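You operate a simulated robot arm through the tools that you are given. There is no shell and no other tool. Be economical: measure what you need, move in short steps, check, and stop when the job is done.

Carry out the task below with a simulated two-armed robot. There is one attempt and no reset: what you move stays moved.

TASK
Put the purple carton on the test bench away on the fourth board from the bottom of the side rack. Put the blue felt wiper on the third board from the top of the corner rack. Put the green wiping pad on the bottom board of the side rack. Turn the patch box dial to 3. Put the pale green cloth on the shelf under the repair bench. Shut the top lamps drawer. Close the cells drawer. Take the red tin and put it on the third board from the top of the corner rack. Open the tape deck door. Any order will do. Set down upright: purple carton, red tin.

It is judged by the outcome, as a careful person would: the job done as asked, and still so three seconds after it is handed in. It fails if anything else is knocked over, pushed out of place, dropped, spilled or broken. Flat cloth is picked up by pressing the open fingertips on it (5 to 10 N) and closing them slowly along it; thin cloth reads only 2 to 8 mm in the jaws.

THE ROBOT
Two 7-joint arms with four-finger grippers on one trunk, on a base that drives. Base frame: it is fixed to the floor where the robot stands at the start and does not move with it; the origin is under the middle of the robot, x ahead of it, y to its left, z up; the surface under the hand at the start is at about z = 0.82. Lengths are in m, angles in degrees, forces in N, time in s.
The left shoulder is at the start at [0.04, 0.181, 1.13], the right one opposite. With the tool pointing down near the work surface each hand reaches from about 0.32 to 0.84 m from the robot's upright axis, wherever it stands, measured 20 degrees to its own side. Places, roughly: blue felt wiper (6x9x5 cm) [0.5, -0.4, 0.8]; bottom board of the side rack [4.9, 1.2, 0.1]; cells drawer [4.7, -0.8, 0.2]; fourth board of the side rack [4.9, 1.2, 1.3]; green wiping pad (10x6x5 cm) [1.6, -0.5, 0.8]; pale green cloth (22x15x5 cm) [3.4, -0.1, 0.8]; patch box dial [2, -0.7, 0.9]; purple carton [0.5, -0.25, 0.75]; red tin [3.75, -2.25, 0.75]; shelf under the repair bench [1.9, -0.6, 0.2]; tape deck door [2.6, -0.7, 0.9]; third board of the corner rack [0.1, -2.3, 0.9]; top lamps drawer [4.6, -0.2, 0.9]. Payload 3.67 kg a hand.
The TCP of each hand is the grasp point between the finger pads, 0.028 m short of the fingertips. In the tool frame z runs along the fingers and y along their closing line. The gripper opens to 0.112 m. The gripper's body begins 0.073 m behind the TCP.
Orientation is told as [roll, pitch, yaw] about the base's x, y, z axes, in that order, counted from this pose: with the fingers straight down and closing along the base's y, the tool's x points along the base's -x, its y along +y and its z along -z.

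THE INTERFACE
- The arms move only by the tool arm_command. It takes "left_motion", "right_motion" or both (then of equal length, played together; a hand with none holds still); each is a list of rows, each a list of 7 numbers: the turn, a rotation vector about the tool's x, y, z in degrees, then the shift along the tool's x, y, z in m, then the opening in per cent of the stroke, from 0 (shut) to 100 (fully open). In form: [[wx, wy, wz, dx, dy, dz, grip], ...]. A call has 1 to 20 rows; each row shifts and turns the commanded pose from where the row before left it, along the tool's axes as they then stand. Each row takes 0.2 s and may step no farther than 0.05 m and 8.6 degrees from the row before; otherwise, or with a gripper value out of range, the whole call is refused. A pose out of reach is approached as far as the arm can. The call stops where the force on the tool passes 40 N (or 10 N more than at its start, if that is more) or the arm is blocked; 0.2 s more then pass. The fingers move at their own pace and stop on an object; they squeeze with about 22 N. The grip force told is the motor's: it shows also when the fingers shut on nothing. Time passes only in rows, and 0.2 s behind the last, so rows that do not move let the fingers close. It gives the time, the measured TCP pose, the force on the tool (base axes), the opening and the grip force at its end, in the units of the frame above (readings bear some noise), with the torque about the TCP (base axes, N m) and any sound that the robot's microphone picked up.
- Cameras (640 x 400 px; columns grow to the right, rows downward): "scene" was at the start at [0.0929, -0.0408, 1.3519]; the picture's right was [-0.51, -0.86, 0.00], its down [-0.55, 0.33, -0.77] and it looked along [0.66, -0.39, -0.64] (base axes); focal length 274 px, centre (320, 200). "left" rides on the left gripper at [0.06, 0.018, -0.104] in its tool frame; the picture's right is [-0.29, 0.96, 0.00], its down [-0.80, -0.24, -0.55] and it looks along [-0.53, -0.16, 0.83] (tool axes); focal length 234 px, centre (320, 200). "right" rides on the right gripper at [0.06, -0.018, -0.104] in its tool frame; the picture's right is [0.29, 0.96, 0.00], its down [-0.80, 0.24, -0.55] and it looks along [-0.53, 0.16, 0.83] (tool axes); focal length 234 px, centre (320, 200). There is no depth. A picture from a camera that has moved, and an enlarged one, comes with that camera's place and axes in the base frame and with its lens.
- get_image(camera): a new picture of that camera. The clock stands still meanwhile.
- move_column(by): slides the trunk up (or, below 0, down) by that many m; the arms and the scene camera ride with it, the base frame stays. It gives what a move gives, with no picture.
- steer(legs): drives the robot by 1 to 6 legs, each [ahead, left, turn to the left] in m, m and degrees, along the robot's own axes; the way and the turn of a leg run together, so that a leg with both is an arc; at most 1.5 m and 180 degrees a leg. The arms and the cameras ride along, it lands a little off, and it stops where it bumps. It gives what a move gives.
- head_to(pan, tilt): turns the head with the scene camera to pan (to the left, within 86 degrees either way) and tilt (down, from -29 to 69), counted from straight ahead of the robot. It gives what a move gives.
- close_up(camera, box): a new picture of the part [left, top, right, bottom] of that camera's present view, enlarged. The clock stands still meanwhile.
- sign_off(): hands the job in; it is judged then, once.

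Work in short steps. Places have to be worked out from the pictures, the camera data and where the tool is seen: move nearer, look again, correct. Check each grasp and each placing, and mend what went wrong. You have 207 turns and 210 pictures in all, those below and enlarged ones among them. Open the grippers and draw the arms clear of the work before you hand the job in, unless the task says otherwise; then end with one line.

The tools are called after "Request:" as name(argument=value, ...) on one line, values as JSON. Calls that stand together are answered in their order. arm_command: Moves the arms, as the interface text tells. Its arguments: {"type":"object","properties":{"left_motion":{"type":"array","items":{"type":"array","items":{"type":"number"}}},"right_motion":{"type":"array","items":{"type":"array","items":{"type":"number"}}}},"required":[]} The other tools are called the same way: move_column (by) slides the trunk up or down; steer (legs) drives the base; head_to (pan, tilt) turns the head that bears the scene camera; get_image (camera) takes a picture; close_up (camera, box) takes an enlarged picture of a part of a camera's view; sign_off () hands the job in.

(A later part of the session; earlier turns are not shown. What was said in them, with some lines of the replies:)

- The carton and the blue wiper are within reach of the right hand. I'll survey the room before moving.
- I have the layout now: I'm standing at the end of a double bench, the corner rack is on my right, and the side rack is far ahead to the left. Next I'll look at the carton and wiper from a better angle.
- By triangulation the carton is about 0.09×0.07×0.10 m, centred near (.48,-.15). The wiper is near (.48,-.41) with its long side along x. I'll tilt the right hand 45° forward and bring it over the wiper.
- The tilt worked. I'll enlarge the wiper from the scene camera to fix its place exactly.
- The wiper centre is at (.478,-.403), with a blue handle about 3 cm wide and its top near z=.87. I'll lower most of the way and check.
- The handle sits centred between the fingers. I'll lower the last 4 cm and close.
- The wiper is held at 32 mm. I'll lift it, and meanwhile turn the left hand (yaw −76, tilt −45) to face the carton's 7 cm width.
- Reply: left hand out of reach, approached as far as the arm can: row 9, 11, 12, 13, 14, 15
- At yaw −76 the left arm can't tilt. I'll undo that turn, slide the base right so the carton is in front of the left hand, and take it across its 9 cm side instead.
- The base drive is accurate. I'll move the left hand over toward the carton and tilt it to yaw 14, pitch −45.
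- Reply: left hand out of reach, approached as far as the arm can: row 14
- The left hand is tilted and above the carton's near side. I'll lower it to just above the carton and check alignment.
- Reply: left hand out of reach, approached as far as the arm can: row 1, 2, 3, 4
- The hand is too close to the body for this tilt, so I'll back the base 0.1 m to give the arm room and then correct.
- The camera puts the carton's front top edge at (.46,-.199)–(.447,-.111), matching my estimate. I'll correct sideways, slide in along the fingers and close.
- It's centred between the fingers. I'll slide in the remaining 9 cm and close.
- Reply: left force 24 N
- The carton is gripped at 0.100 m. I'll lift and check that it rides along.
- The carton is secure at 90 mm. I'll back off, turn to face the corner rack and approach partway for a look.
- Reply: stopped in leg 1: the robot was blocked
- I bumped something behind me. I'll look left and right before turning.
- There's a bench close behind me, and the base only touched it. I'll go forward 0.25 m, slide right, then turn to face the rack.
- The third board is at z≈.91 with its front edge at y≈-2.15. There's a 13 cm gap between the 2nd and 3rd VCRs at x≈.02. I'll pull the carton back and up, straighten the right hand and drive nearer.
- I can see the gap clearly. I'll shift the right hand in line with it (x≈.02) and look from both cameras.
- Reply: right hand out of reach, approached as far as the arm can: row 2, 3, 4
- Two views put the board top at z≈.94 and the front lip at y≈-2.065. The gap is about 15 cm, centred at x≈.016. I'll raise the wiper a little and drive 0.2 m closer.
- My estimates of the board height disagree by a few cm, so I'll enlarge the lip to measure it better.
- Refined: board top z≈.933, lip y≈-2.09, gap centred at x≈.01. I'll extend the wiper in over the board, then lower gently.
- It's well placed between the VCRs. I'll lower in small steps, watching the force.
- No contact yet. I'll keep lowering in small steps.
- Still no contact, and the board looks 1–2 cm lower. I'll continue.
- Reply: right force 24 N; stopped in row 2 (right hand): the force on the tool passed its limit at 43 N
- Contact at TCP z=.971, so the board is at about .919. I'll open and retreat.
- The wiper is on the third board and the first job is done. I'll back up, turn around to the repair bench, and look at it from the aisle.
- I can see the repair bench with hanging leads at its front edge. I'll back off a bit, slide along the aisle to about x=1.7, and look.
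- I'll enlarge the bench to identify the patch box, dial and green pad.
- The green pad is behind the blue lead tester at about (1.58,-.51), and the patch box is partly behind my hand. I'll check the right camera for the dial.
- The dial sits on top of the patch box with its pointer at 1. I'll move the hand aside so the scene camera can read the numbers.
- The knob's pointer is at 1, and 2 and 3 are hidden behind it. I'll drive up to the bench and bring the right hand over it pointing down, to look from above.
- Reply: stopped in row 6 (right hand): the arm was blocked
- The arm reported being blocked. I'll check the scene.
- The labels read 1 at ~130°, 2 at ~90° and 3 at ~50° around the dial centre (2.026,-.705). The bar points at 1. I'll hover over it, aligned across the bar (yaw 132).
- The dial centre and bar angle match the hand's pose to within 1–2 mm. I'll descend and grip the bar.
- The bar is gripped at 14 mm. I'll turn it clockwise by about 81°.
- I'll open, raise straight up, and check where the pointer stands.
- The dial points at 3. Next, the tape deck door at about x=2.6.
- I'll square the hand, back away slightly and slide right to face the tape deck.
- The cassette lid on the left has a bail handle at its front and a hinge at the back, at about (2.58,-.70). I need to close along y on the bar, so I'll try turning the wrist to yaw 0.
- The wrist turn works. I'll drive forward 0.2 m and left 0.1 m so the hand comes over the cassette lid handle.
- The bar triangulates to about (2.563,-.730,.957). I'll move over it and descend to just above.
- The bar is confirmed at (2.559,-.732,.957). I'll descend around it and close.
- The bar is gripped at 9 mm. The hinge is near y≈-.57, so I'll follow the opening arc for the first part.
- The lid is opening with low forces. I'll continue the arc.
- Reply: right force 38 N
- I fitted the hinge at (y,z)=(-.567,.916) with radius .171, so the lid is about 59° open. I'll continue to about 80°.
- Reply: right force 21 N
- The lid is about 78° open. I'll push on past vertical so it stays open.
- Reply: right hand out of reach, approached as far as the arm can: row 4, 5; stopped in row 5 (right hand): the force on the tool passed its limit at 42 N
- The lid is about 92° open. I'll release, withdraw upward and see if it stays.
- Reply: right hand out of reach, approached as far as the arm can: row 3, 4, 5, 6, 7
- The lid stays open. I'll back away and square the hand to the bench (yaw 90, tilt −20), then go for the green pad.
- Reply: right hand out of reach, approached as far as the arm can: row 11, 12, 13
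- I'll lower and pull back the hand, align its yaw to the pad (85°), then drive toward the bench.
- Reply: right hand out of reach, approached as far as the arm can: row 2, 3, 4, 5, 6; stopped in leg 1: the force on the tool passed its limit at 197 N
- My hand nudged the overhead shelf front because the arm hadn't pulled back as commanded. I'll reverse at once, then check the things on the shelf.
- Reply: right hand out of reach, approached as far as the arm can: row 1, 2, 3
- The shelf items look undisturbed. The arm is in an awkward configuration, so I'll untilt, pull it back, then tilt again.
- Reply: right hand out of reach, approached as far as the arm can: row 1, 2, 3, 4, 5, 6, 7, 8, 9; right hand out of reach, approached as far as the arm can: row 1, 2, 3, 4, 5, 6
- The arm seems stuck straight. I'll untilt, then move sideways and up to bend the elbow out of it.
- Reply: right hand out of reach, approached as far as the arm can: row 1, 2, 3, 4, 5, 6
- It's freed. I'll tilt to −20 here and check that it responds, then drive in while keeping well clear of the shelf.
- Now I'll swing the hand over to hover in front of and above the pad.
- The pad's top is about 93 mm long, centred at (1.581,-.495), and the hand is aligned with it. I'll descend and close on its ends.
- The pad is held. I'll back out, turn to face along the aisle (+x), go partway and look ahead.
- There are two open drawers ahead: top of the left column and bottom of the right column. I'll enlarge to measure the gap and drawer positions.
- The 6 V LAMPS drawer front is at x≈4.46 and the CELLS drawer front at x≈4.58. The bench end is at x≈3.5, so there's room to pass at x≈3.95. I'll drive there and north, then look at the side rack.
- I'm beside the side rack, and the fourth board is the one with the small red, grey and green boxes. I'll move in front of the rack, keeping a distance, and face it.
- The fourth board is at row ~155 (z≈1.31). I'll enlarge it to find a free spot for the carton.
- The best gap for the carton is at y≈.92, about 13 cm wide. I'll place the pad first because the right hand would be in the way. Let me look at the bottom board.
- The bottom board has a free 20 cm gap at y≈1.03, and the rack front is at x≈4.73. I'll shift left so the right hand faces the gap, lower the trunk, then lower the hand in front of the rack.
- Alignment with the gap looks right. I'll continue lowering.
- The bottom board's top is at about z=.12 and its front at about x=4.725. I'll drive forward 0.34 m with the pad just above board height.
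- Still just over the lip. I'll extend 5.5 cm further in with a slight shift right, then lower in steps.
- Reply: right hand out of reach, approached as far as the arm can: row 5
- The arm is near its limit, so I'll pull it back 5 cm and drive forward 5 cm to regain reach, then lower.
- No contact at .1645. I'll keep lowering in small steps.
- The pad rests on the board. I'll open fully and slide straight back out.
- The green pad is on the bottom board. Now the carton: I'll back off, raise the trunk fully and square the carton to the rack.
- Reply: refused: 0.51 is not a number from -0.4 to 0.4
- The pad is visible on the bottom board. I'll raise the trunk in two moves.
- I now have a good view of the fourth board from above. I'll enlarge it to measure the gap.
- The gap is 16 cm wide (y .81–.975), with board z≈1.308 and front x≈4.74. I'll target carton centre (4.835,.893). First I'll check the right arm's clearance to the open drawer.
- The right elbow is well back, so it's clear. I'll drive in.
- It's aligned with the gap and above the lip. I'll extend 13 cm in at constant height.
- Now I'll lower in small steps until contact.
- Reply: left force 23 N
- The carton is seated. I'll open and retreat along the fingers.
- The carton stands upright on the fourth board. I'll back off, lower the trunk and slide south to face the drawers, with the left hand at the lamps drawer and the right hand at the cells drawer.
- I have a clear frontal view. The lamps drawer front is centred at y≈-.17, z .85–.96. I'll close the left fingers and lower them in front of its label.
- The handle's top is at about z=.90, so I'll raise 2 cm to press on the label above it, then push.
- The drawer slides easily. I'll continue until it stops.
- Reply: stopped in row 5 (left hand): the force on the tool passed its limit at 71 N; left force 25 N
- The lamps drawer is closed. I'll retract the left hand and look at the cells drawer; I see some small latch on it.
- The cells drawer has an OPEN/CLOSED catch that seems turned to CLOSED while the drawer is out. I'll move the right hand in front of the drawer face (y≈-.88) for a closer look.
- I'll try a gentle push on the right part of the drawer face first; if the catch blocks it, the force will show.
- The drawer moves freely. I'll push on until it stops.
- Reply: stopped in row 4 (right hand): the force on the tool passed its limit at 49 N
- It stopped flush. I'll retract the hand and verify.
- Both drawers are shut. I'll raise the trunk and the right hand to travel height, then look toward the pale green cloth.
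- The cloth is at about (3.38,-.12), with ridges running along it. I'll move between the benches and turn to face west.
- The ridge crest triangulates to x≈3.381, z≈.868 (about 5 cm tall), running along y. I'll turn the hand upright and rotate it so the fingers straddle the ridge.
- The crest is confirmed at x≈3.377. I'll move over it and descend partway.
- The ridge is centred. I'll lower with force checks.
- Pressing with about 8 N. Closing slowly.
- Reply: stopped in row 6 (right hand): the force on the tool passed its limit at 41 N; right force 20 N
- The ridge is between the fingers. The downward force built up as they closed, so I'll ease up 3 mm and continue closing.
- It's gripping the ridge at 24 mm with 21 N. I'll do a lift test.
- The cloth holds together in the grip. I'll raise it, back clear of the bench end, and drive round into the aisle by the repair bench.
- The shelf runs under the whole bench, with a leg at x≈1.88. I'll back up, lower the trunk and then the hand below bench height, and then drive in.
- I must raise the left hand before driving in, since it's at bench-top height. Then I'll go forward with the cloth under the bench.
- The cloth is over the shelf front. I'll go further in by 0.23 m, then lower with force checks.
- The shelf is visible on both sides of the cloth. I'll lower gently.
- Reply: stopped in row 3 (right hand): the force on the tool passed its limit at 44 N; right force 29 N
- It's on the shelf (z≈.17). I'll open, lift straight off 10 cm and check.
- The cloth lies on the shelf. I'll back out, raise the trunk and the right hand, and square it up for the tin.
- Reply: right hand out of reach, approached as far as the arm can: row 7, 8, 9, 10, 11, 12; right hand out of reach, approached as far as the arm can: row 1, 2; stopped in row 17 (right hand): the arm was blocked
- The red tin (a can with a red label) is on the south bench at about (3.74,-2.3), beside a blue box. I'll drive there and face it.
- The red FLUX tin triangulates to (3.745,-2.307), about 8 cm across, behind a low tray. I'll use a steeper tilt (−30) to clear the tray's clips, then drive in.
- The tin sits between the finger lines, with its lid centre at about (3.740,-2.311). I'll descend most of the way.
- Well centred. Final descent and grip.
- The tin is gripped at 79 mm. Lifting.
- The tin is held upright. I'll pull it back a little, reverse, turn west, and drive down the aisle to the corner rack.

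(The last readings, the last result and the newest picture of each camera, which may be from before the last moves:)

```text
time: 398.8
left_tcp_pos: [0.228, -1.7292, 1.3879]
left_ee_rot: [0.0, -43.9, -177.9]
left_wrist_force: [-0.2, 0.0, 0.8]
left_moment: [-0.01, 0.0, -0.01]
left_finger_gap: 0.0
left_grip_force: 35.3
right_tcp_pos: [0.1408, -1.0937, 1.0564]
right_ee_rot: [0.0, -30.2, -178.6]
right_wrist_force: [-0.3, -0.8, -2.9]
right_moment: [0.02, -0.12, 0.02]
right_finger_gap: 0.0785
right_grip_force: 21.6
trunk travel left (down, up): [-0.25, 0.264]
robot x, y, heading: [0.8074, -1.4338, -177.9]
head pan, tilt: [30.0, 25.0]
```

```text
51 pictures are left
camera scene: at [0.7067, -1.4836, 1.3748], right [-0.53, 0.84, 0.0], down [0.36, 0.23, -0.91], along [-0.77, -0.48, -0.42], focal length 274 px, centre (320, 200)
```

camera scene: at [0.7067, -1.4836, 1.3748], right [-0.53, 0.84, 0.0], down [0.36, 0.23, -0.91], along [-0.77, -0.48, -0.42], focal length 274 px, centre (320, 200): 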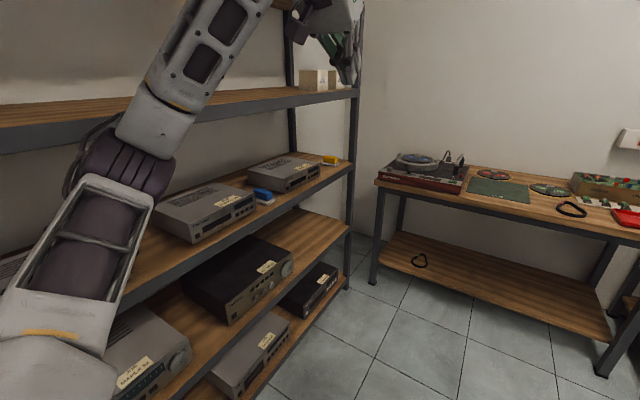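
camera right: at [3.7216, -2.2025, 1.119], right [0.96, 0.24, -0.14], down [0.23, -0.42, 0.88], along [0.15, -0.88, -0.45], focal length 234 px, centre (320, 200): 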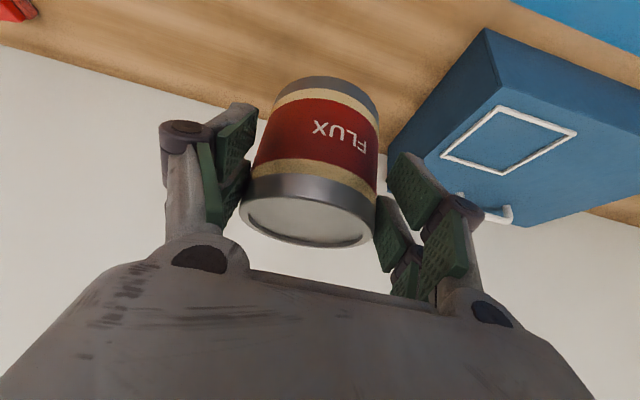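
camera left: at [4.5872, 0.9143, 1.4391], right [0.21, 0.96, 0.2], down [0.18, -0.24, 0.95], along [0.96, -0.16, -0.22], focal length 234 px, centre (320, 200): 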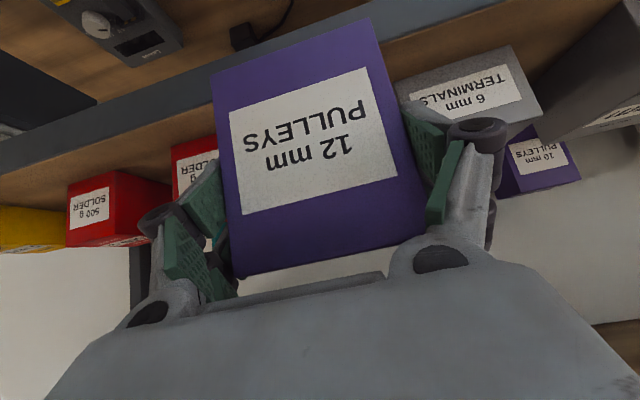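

The wiper is visible in place on the third board. I'll move slightly north and turn to face the rack.

Request:
steer(legs=[[0, -0.13, -2], [0, 0, 90]])

Request:
head_to(pan=-10, tilt=28)

Request:
get_image(camera="scene")

```text
time: 404.3
left_tcp_pos: [1.0772, -1.8932, 1.3882]
left_ee_rot: [0.0, -43.9, -89.7]
left_wrist_force: [1.0, -0.4, 0.4]
left_moment: [0.04, -0.02, 0.02]
left_finger_gap: 0.0
left_grip_force: 35.8
right_tcp_pos: [0.439, -1.9614, 1.0567]
right_ee_rot: [0.0, -30.1, -90.3]
right_wrist_force: [0.9, -0.3, -2.8]
right_moment: [0.11, -0.01, -0.04]
right_finger_gap: 0.0784
right_grip_force: 22.1
trunk travel left (down, up): [-0.25, 0.264]
robot x, y, heading: [0.8014, -1.3084, -89.5]
head pan, tilt: [30.0, 25.0]
```

```text
time: 405.4
left_tcp_pos: [1.077, -1.893, 1.388]
left_ee_rot: [0.0, -44.0, -89.7]
left_wrist_force: [0.0, 0.2, 0.1]
left_moment: [0.0, 0.01, -0.04]
left_finger_gap: 0.0001
left_grip_force: 35.3
right_tcp_pos: [0.4389, -1.9601, 1.0567]
right_ee_rot: [0.0, -30.1, -90.4]
right_wrist_force: [0.0, 0.1, -2.5]
right_moment: [0.09, 0.0, 0.01]
right_finger_gap: 0.0785
right_grip_force: 22.2
trunk travel left (down, up): [-0.25, 0.264]
robot x, y, heading: [0.8019, -1.3058, -89.2]
head pan, tilt: [-10.0, 28.0]
```

```text
50 pictures are left
camera scene: at [0.7874, -1.4148, 1.37], right [-0.99, 0.16, 0.0], down [0.08, 0.46, -0.88], along [-0.14, -0.87, -0.47], focal length 274 px, centre (320, 200)
```

scene: 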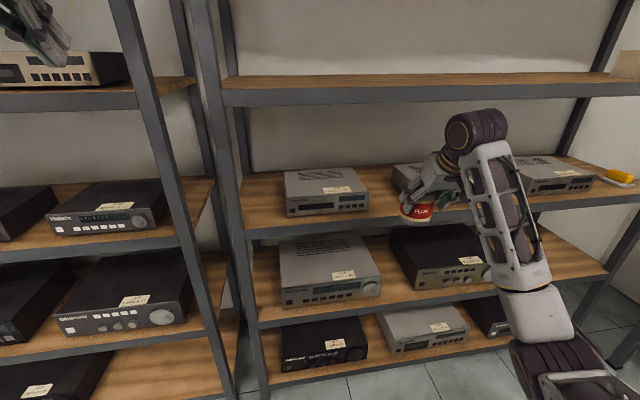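

The gap between VCR 1 and VCR 2 is x .347–.509, centred at .428. I'll lower slightly, line up, and drive 0.13 m closer.

Request:
arm_command(right_motion=[[0, 0, 0, 0.0125, -0.0055, 0.0215, 40], [0, 0, 0, 0.0125, -0.0055, 0.0215, 40]])

Request:
steer(legs=[[0.12, 0, -0.6]])

Request:
get_image(camera="scene")

Request:
get_image(camera="right")

```text
time: 406.0
left_tcp_pos: [1.0775, -1.8935, 1.3886]
left_ee_rot: [0.1, -43.9, -89.6]
left_wrist_force: [0.1, 0.0, 0.2]
left_moment: [0.01, 0.0, -0.01]
left_finger_gap: 0.0
left_grip_force: 35.5
right_tcp_pos: [0.4289, -1.9598, 1.0065]
right_ee_rot: [0.0, -30.2, -90.4]
right_wrist_force: [-0.1, 0.2, -3.1]
right_moment: [0.15, -0.01, -0.03]
right_finger_gap: 0.0783
right_grip_force: 22.2
trunk travel left (down, up): [-0.25, 0.264]
robot x, y, heading: [0.8028, -1.3041, -89.6]
head pan, tilt: [-10.0, 28.0]
```

```text
time: 407.3
left_tcp_pos: [1.071, -2.0172, 1.3876]
left_ee_rot: [0.0, -43.9, -90.4]
left_wrist_force: [0.4, -0.3, 0.1]
left_moment: [0.01, -0.03, -0.01]
left_finger_gap: 0.0001
left_grip_force: 35.8
right_tcp_pos: [0.421, -2.0759, 1.0073]
right_ee_rot: [0.1, -30.2, -91.0]
right_wrist_force: [-0.7, -0.6, -3.1]
right_moment: [0.07, 0.02, 0.02]
right_finger_gap: 0.0782
right_grip_force: 21.8
trunk travel left (down, up): [-0.25, 0.264]
robot x, y, heading: [0.8031, -1.4274, -90.0]
head pan, tilt: [-10.0, 28.0]
```

```text
49 pictures are left
camera scene: at [0.7865, -1.535, 1.37], right [-0.98, 0.18, 0.0], down [0.08, 0.46, -0.88], along [-0.16, -0.87, -0.47], focal length 274 px, centre (320, 200)
```

scene: 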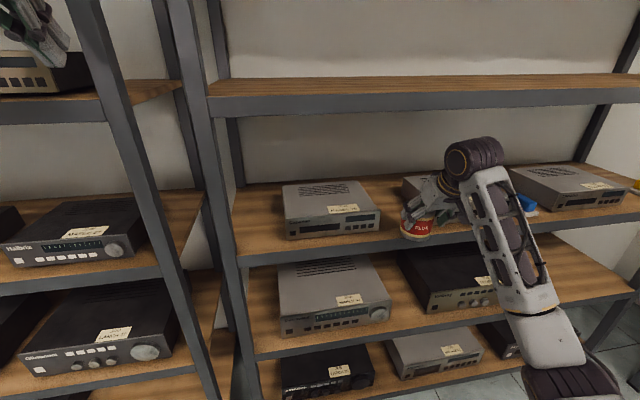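

```text
48 pictures are left
camera right: at [0.4059, -1.9706, 1.0682], right [0.96, 0.23, -0.14], down [0.23, -0.42, 0.88], along [0.14, -0.88, -0.45], focal length 234 px, centre (320, 200)
```

right: 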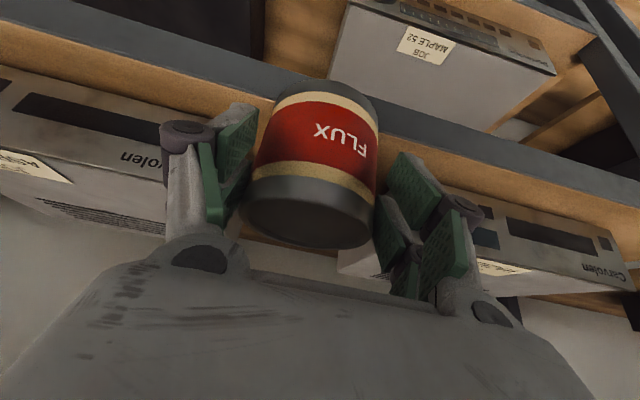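

Lined up with the gap. I'll extend 7.5 cm in, shifting 1 cm to centre it.

Request:
arm_command(right_motion=[[0, 0, 0, -0.0325, 0.006, 0.0188, 40], [0, 0, 0, -0.0325, 0.006, 0.0188, 40]])

Request:
get_image(camera="right")

Request:
close_up(camera="scene", box=[340, 130, 540, 270])

```text
time: 407.9
left_tcp_pos: [1.0713, -2.0193, 1.3866]
left_ee_rot: [-0.1, -43.8, -90.4]
left_wrist_force: [-0.3, -1.1, -0.5]
left_moment: [0.01, 0.03, -0.01]
left_finger_gap: 0.0
left_grip_force: 35.9
right_tcp_pos: [0.4328, -2.1504, 1.005]
right_ee_rot: [0.0, -30.0, -90.9]
right_wrist_force: [0.5, -0.8, -3.0]
right_moment: [0.09, -0.01, 0.0]
right_finger_gap: 0.0782
right_grip_force: 21.8
trunk travel left (down, up): [-0.25, 0.264]
robot x, y, heading: [0.8021, -1.4268, -90.1]
head pan, tilt: [-10.0, 28.0]
```

```text
47 pictures are left
camera right: at [0.4176, -2.0464, 1.0669], right [0.96, 0.23, -0.14], down [0.23, -0.42, 0.88], along [0.14, -0.88, -0.46], focal length 234 px, centre (320, 200)
```

right: 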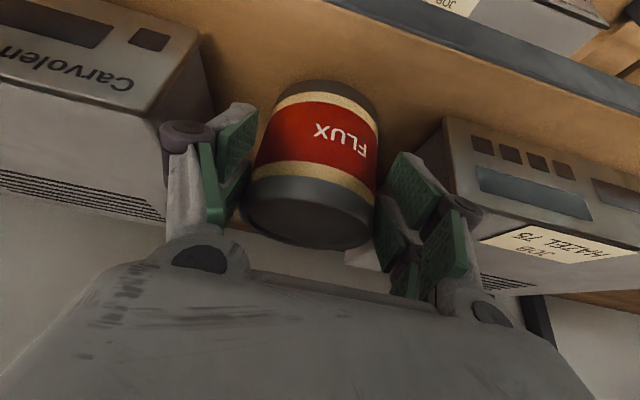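

```text
2.86 times, centred on (440, 200) of scene
camera zoom: at [0.787, -1.5365, 1.3698], right [-0.98, 0.18, 0.0], down [0.08, 0.46, -0.88], along [-0.16, -0.87, -0.47], focal length 784 px, centre (-23, 200)
```

zoom: 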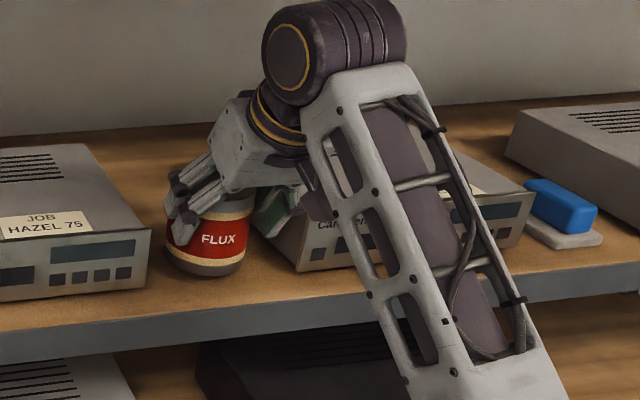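

It fits well. Lowering in small steps.

Request:
arm_command(right_motion=[[0, 0, 0, 0.0025, 0, 0.0043, 40], [0, 0, 0, 0.0025, 0, 0.0043, 40], [0, 0, 0, 0.0025, 0, 0.0043, 40], [0, 0, 0, 0, 0, 0, 40]])

Request:
arm_command(right_motion=[[0, 0, 0, 0.0025, 0, 0.0043, 40], [0, 0, 0, 0.0025, 0, 0.0043, 40], [0, 0, 0, 0, 0, 0, 40]])

Request:
arm_command(right_motion=[[0, 0, 0, 0.002, 0, 0.0034, 40], [0, 0, 0, 0, 0, 0, 40]])

```text
time: 408.9
left_tcp_pos: [1.072, -2.0176, 1.389]
left_ee_rot: [0.1, -43.9, -90.4]
left_wrist_force: [-0.3, 0.7, 0.5]
left_moment: [0.02, -0.03, 0.04]
left_finger_gap: 0.0001
left_grip_force: 35.2
right_tcp_pos: [0.4334, -2.1506, 0.9913]
right_ee_rot: [-0.1, -30.1, -91.1]
right_wrist_force: [0.0, 0.1, -2.4]
right_moment: [0.1, 0.0, -0.03]
right_finger_gap: 0.0783
right_grip_force: 22.1
trunk travel left (down, up): [-0.25, 0.264]
robot x, y, heading: [0.8048, -1.4265, -90.0]
head pan, tilt: [-10.0, 28.0]
```

```text
time: 409.7
left_tcp_pos: [1.0712, -2.0156, 1.3893]
left_ee_rot: [-0.1, -44.0, -90.4]
left_wrist_force: [-0.2, -1.0, 0.3]
left_moment: [0.01, 0.02, -0.02]
left_finger_gap: 0.0001
left_grip_force: 35.5
right_tcp_pos: [0.4335, -2.1502, 0.9848]
right_ee_rot: [-0.1, -30.4, -90.9]
right_wrist_force: [-0.6, -1.8, 16.4]
right_moment: [-0.51, 0.11, 0.22]
right_finger_gap: 0.0784
right_grip_force: 22.4
trunk travel left (down, up): [-0.25, 0.264]
robot x, y, heading: [0.8017, -1.4297, -90.2]
head pan, tilt: [-10.0, 28.0]
```

```text
time: 410.3
left_tcp_pos: [1.0738, -2.0143, 1.3898]
left_ee_rot: [-0.2, -44.0, -90.2]
left_wrist_force: [0.2, 0.2, 0.9]
left_moment: [0.0, 0.01, -0.02]
left_finger_gap: 0.0003
left_grip_force: 35.7
right_tcp_pos: [0.4322, -2.1486, 0.9798]
right_ee_rot: [0.0, -30.3, -91.0]
right_wrist_force: [-0.6, 0.6, 16.0]
right_moment: [-0.41, 0.11, 0.12]
right_finger_gap: 0.0782
right_grip_force: 21.8
trunk travel left (down, up): [-0.25, 0.264]
robot x, y, heading: [0.807, -1.4332, -90.3]
head pan, tilt: [-10.0, 28.0]
```

The tin is seated. I'll open and withdraw straight back.

Request:
arm_command(right_motion=[[0, 0, 0, -0.0005, 0, -0.001, 90], [0, 0, 0, 0, 0, 0, 90], [0, 0, 0, 0, 0, 0, 90], [0, 0, 0, 0.017, 0, -0.0105, 90], [0, 0, 0, 0.0325, 0, -0.0188, 90], [0, 0, 0, 0.0325, 0, -0.0188, 90], [0, 0, 0, 0.0325, 0, -0.0188, 90], [0, 0, 0, 0.0325, 0, -0.0188, 90]])

Request:
steer(legs=[[-0.15, 0, 0]])

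Request:
get_image(camera="scene")

```text
time: 412.1
left_tcp_pos: [1.0702, -2.0155, 1.3891]
left_ee_rot: [0.0, -44.0, -90.4]
left_wrist_force: [-0.4, -0.1, -0.4]
left_moment: [-0.01, 0.04, 0.0]
left_finger_gap: 0.0001
left_grip_force: 35.8
right_tcp_pos: [0.4355, -1.9791, 0.9818]
right_ee_rot: [0.0, -30.2, -91.1]
right_wrist_force: [-0.6, -0.3, 0.6]
right_moment: [-0.01, -0.02, 0.0]
right_finger_gap: 0.1009
right_grip_force: 0.1
trunk travel left (down, up): [-0.25, 0.264]
robot x, y, heading: [0.7993, -1.4255, -89.9]
head pan, tilt: [-10.0, 28.0]
```

```text
time: 413.5
left_tcp_pos: [1.0704, -1.8673, 1.3898]
left_ee_rot: [0.1, -43.9, -90.5]
left_wrist_force: [-0.5, 1.6, 0.9]
left_moment: [-0.02, 0.03, 0.03]
left_finger_gap: 0.0
left_grip_force: 36.0
right_tcp_pos: [0.4358, -1.8306, 0.9806]
right_ee_rot: [0.0, -30.3, -91.1]
right_wrist_force: [0.3, -0.1, -0.1]
right_moment: [-0.03, 0.01, -0.01]
right_finger_gap: 0.1007
right_grip_force: 0.0
trunk travel left (down, up): [-0.25, 0.264]
robot x, y, heading: [0.8024, -1.2816, -90.4]
head pan, tilt: [-10.0, 28.0]
```

```text
45 pictures are left
camera scene: at [0.7869, -1.3855, 1.3701], right [-0.98, 0.18, 0.0], down [0.08, 0.46, -0.88], along [-0.16, -0.87, -0.47], focal length 274 px, centre (320, 200)
```

scene: 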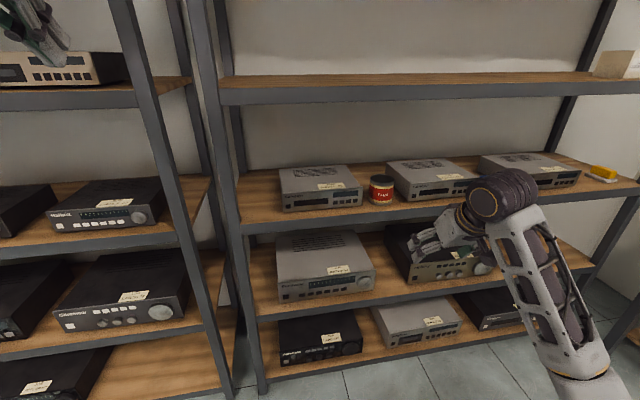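

The red tin stands upright beside the VCRs. All jobs are done, so I'll open the left gripper; both arms are already clear.

Request:
arm_command(left_motion=[[0, 0, 0, 0, 0, -0.01, 80], [0, 0, 0, 0, 0, -0.01, 80], [0, 0, 0, 0, 0, 0, 80]], right_motion=[[0, 0, 0, 0, 0, 0, 90], [0, 0, 0, 0, 0, 0, 90], [0, 0, 0, 0, 0, 0, 90]])

Request:
close_up(camera="scene", box=[240, 130, 640, 260])

```text
time: 414.3
left_tcp_pos: [1.0709, -1.8552, 1.4017]
left_ee_rot: [0.1, -43.9, -90.5]
left_wrist_force: [-0.1, -1.1, -0.1]
left_moment: [0.01, 0.01, -0.02]
left_finger_gap: 0.0896
left_grip_force: 0.0
right_tcp_pos: [0.4353, -1.8308, 0.9818]
right_ee_rot: [0.1, -30.1, -91.3]
right_wrist_force: [1.1, -0.1, 0.5]
right_moment: [0.02, -0.02, 0.02]
right_finger_gap: 0.1006
right_grip_force: 0.1
trunk travel left (down, up): [-0.25, 0.264]
robot x, y, heading: [0.8032, -1.2826, -90.3]
head pan, tilt: [-10.0, 28.0]
```

```text
1.60 times, centred on (440, 195) of scene
camera zoom: at [0.787, -1.3866, 1.37], right [-0.98, 0.18, 0.0], down [0.08, 0.46, -0.88], along [-0.16, -0.87, -0.47], focal length 439 px, centre (128, 208)
```

zoom: 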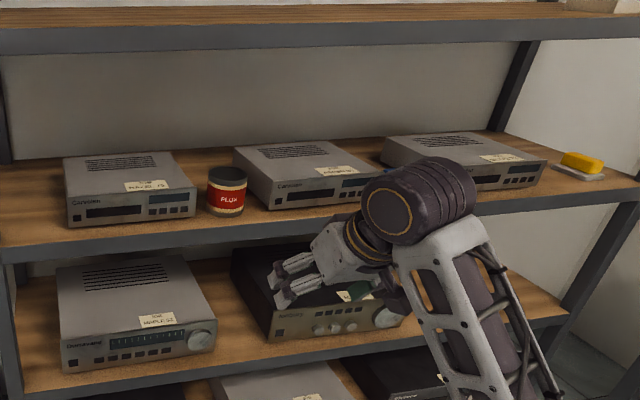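

The tin and wiper are in place on the third board, the grippers are open and the arms are clear. Handing in.

Request:
sign_off()

```text
The job is handed in.
```

All nine jobs were done as asked and handed in; along the way the base bumped the bench behind the start position once, and the right hand hit the repair bench's overhead shelf once, with nothing visibly displaced.
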